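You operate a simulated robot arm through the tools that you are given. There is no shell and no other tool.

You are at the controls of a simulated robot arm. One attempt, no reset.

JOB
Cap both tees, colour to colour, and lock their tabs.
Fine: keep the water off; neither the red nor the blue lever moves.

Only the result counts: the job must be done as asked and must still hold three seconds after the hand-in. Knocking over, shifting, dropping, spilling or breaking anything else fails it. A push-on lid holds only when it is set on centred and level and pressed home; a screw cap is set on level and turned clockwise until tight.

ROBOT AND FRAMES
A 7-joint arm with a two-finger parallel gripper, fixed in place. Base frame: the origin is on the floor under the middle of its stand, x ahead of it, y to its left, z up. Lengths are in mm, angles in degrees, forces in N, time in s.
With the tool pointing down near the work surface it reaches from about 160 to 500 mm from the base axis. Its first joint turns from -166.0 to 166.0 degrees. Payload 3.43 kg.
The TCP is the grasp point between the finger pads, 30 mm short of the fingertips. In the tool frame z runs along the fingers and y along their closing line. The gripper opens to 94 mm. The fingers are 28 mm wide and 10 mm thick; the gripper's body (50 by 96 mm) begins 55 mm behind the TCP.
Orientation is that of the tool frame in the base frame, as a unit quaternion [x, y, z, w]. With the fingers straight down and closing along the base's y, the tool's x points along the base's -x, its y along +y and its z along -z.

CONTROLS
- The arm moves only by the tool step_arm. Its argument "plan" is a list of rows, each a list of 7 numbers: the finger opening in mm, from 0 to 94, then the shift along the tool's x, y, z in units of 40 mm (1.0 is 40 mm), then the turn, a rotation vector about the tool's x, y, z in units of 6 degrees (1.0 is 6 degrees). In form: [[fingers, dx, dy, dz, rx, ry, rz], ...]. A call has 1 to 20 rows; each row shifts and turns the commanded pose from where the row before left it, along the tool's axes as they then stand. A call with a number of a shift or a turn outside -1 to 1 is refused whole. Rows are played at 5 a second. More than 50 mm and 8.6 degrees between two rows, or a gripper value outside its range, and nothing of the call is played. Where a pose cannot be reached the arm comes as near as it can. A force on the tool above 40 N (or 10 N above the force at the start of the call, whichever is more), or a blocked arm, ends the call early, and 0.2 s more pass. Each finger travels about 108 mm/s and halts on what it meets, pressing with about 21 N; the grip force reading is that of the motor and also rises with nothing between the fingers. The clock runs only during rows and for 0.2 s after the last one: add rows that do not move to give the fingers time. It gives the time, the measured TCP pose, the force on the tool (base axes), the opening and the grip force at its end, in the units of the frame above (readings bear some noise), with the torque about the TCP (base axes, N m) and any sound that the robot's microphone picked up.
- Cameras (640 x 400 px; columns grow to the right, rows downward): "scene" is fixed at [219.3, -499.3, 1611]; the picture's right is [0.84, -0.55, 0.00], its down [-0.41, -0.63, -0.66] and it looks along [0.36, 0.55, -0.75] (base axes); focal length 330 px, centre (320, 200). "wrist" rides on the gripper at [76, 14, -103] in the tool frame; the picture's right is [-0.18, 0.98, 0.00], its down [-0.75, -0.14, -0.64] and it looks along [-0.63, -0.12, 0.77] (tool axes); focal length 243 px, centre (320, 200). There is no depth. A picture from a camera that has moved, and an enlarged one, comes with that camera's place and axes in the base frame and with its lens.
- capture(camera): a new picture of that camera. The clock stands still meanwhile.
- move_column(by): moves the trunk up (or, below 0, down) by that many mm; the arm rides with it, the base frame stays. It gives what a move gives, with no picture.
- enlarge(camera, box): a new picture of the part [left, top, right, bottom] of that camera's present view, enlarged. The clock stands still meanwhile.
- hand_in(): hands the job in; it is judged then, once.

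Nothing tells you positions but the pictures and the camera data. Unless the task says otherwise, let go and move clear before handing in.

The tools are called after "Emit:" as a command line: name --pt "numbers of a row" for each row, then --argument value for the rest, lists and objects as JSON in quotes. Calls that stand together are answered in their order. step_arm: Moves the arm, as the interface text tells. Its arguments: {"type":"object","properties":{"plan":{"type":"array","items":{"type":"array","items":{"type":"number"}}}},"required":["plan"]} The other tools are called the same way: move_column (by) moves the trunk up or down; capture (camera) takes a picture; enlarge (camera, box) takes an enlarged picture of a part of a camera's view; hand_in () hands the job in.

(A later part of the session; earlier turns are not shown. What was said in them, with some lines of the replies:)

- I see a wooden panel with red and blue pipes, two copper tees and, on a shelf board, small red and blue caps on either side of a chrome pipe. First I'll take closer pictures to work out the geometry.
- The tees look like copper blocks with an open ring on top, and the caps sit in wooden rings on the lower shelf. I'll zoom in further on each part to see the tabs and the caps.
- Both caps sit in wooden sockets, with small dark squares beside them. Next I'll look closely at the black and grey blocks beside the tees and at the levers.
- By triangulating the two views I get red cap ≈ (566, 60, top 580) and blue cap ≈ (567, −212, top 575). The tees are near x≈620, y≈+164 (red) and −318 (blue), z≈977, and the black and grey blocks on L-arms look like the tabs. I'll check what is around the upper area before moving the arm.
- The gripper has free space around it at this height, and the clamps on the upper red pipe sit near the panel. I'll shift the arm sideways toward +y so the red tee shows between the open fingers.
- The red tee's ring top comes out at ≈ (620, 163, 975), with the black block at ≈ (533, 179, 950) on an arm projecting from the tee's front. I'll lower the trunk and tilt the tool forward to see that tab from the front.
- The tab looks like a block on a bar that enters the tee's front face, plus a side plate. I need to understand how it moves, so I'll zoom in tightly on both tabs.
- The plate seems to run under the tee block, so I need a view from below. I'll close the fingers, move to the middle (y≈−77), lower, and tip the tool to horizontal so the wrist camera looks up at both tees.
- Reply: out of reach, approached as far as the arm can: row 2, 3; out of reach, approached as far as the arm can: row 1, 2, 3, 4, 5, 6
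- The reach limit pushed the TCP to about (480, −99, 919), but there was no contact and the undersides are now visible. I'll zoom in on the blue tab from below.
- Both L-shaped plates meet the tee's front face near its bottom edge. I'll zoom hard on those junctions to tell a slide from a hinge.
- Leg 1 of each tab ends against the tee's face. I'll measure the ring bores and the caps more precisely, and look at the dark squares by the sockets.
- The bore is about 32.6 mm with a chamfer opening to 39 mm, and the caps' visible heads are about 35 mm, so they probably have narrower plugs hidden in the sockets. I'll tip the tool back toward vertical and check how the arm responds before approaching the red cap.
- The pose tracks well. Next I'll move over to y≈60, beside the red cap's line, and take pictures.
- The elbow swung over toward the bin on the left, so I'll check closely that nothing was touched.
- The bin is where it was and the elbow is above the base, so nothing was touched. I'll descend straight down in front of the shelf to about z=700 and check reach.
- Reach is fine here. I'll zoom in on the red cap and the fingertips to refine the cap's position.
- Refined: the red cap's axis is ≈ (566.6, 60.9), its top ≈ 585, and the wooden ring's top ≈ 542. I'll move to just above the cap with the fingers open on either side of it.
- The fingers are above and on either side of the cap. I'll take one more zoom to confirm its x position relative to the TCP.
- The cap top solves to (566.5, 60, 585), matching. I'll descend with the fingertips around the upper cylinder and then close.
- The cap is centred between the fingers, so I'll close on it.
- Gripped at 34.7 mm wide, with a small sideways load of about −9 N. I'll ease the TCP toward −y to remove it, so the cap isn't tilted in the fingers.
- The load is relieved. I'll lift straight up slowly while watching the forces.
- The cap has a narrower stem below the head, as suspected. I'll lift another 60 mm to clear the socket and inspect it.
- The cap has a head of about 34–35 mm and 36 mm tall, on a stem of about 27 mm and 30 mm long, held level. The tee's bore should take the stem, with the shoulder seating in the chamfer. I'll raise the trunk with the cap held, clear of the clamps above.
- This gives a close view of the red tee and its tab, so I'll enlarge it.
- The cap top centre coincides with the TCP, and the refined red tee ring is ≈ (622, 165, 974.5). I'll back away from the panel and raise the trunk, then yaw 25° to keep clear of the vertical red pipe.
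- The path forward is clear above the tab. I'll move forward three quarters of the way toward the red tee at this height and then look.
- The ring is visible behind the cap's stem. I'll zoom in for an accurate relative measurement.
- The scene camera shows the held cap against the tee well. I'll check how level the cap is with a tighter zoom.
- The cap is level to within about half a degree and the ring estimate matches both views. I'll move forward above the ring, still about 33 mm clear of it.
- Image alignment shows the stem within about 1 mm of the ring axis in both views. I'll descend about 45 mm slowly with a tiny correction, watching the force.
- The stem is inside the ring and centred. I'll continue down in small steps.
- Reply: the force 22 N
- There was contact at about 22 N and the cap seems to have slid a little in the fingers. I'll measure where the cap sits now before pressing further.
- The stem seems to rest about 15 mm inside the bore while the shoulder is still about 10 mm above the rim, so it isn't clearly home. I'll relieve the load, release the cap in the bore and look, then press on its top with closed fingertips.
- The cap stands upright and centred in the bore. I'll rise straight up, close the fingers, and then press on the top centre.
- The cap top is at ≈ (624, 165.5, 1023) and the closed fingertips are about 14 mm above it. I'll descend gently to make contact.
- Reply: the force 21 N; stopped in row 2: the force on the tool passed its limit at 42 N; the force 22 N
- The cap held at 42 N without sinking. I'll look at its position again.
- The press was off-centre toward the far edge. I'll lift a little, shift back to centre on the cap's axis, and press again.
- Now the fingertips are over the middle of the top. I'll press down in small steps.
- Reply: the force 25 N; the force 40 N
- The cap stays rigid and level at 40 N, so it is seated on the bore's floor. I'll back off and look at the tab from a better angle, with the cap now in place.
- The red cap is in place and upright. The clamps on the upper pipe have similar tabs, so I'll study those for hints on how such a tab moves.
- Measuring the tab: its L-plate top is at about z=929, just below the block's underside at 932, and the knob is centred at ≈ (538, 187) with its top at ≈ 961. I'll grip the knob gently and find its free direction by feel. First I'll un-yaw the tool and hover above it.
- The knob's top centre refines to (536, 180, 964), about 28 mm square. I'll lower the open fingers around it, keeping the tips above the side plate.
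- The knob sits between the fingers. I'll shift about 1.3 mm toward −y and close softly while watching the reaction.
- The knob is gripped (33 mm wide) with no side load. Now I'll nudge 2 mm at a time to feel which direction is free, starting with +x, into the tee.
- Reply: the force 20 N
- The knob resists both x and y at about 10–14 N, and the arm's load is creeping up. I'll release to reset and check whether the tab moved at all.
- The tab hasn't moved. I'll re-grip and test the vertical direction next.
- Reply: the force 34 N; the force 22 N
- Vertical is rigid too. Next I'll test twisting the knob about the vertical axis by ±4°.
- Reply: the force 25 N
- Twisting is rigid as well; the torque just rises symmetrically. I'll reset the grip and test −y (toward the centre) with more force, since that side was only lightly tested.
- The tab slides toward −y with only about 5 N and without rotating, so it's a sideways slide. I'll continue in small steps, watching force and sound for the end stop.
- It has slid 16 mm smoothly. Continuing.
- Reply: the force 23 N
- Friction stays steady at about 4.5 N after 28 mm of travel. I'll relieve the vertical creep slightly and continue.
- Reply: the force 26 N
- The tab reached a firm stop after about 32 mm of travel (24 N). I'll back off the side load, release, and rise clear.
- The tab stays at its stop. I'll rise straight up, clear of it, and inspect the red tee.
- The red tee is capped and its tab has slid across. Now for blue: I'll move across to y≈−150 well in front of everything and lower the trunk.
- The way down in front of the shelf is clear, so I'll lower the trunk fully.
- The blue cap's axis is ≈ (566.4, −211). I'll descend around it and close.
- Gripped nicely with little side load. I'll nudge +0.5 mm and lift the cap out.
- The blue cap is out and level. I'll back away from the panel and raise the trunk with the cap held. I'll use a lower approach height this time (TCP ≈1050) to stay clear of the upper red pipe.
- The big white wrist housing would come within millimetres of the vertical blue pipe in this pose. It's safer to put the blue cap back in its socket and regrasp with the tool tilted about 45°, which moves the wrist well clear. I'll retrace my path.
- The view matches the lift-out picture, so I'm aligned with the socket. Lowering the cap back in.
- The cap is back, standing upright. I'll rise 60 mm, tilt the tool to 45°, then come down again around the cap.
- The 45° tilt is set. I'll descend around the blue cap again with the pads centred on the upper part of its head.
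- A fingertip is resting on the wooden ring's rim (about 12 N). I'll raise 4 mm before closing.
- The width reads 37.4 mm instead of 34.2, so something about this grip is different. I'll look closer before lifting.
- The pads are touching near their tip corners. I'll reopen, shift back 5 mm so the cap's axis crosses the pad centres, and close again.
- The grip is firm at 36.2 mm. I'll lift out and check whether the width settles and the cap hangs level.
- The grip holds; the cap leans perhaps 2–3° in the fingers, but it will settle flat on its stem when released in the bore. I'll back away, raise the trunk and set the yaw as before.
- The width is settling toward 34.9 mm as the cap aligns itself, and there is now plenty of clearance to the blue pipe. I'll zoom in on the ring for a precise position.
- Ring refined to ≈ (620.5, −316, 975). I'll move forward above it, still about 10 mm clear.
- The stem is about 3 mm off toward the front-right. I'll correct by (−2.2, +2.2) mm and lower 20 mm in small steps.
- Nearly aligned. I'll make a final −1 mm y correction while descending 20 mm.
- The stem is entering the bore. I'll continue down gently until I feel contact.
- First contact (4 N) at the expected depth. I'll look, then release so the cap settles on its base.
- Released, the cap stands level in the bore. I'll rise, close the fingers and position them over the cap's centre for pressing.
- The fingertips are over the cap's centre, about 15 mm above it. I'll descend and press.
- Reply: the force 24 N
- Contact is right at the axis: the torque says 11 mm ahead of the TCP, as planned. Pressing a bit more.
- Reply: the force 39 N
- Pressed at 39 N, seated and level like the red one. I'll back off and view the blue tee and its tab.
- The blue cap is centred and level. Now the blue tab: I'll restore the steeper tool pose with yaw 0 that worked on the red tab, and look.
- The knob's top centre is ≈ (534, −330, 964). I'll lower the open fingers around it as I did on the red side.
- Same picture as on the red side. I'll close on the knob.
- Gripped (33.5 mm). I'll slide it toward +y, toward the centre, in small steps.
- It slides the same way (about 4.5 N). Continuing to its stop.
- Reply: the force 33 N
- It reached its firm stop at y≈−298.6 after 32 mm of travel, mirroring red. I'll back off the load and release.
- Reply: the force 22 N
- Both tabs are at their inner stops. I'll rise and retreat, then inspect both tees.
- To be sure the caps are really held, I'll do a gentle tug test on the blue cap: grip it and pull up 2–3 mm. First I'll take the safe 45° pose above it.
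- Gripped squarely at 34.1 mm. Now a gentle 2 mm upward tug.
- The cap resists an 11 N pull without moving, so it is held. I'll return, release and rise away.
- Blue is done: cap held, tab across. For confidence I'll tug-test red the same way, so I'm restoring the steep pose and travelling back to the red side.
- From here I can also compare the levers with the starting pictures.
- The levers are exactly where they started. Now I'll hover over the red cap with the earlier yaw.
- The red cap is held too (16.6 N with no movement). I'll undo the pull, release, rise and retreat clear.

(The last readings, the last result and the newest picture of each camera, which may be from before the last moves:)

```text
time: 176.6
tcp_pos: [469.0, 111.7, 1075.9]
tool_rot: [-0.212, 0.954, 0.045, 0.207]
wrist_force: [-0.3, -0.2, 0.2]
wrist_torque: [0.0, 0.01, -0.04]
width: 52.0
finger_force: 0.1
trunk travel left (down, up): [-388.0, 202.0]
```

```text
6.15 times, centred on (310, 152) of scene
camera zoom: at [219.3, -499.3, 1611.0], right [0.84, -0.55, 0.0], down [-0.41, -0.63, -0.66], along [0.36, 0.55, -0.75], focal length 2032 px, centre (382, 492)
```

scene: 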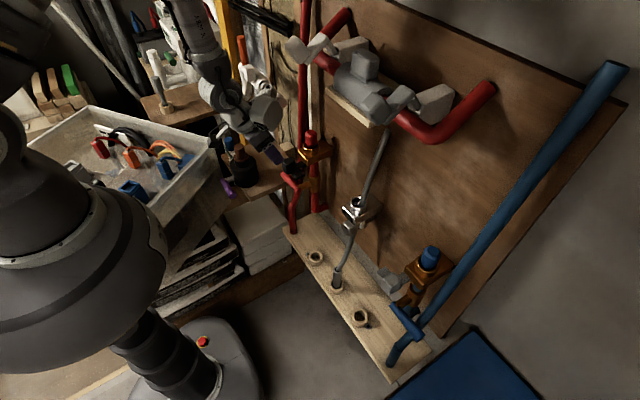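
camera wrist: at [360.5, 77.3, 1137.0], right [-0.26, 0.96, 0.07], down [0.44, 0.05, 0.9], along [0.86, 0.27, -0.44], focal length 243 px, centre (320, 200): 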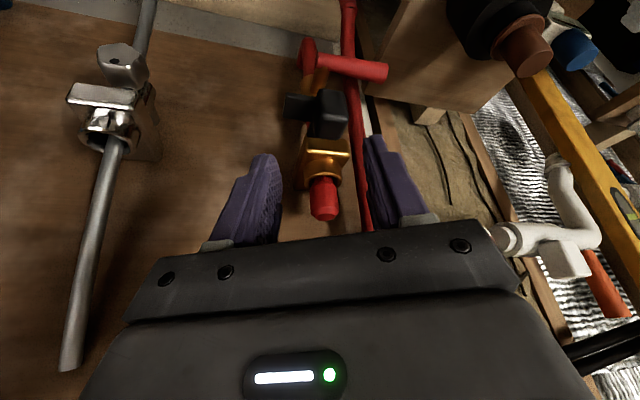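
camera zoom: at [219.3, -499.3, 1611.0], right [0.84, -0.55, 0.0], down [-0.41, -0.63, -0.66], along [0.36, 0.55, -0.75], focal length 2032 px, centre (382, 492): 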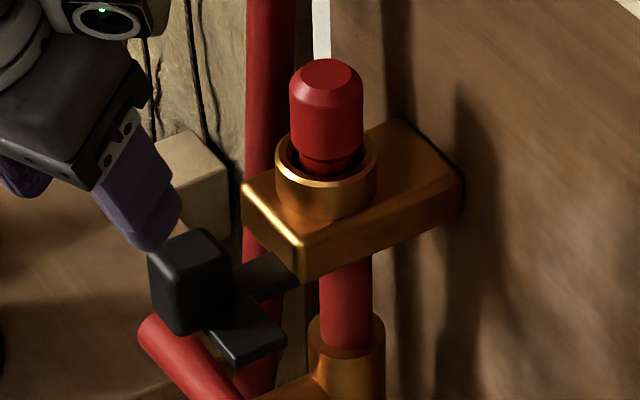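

Both caps are seated and held, and both tabs are at their inner stops. One last full look, moving a little further clear, before handing in.

Emit:
step_arm --pt "52 0.4 -0.4 -0.3 0 0 0" --pt "52 0.4 -0.4 -0.3 0 0 0" --pt "52 0 0 0 0 0 0" --pt "52 0 0 0 0 0 0"

Emit:
capture --camera "scene"

Emit:
enlarge --camera "scene" --box '[270, 120, 470, 310]'

```text
time: 177.6
tcp_pos: [446.3, 67.3, 1084.0]
tool_rot: [-0.212, 0.954, 0.045, 0.206]
wrist_force: [0.8, 0.1, 0.0]
wrist_torque: [0.01, 0.01, -0.02]
width: 52.1
finger_force: 0.1
trunk travel left (down, up): [-388.0, 202.0]
```

```text
taken
```

scene: 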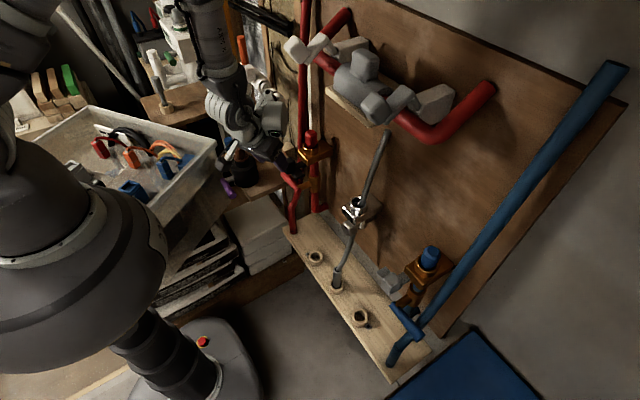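

```text
2.11 times, centred on (370, 215) of scene
camera zoom: at [219.3, -499.3, 1611.0], right [0.84, -0.55, 0.0], down [-0.41, -0.63, -0.66], along [0.36, 0.55, -0.75], focal length 695 px, centre (215, 168)
```

zoom: 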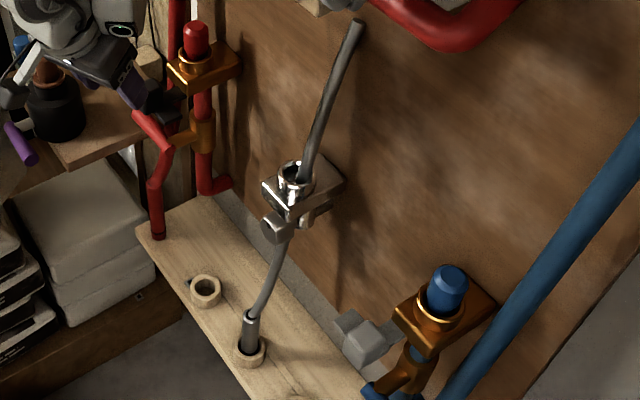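

The red cap is on the red tee and the blue cap on the blue tee. Both are level and pressed home, and both resisted a pull. Both tabs are slid to their stops, the levers are where they started, and the gripper is clear. I'm handing in.

Emit:
hand_in

```text
The job is handed in.
```

I capped both tees, red on red and blue on blue, and slid each tab to its inner stop. The job is handed in, but no verdict came back.

- **Caps:** Both sit level and centred. I pressed each one at about 40 N. Each then resisted an upward pull without moving (11 N on blue, 17 N on red).
- **Tabs:** Each tab slid about 32 mm towards the centre until it hit a firm stop. I'm taking that stop as locked; nothing clicked or otherwise confirmed it.
- **Water levers:** Both levers look the same as in the starting pictures.
- **Surroundings:** I saw nothing else shifted or knocked over. One fingertip rested briefly on the blue cap's wooden holder at about 12 N, with no visible effect.

I put the blue cap back in its holder once and picked it up again at a different angle, because the first approach would have brought the wrist too close to the blue pipe.
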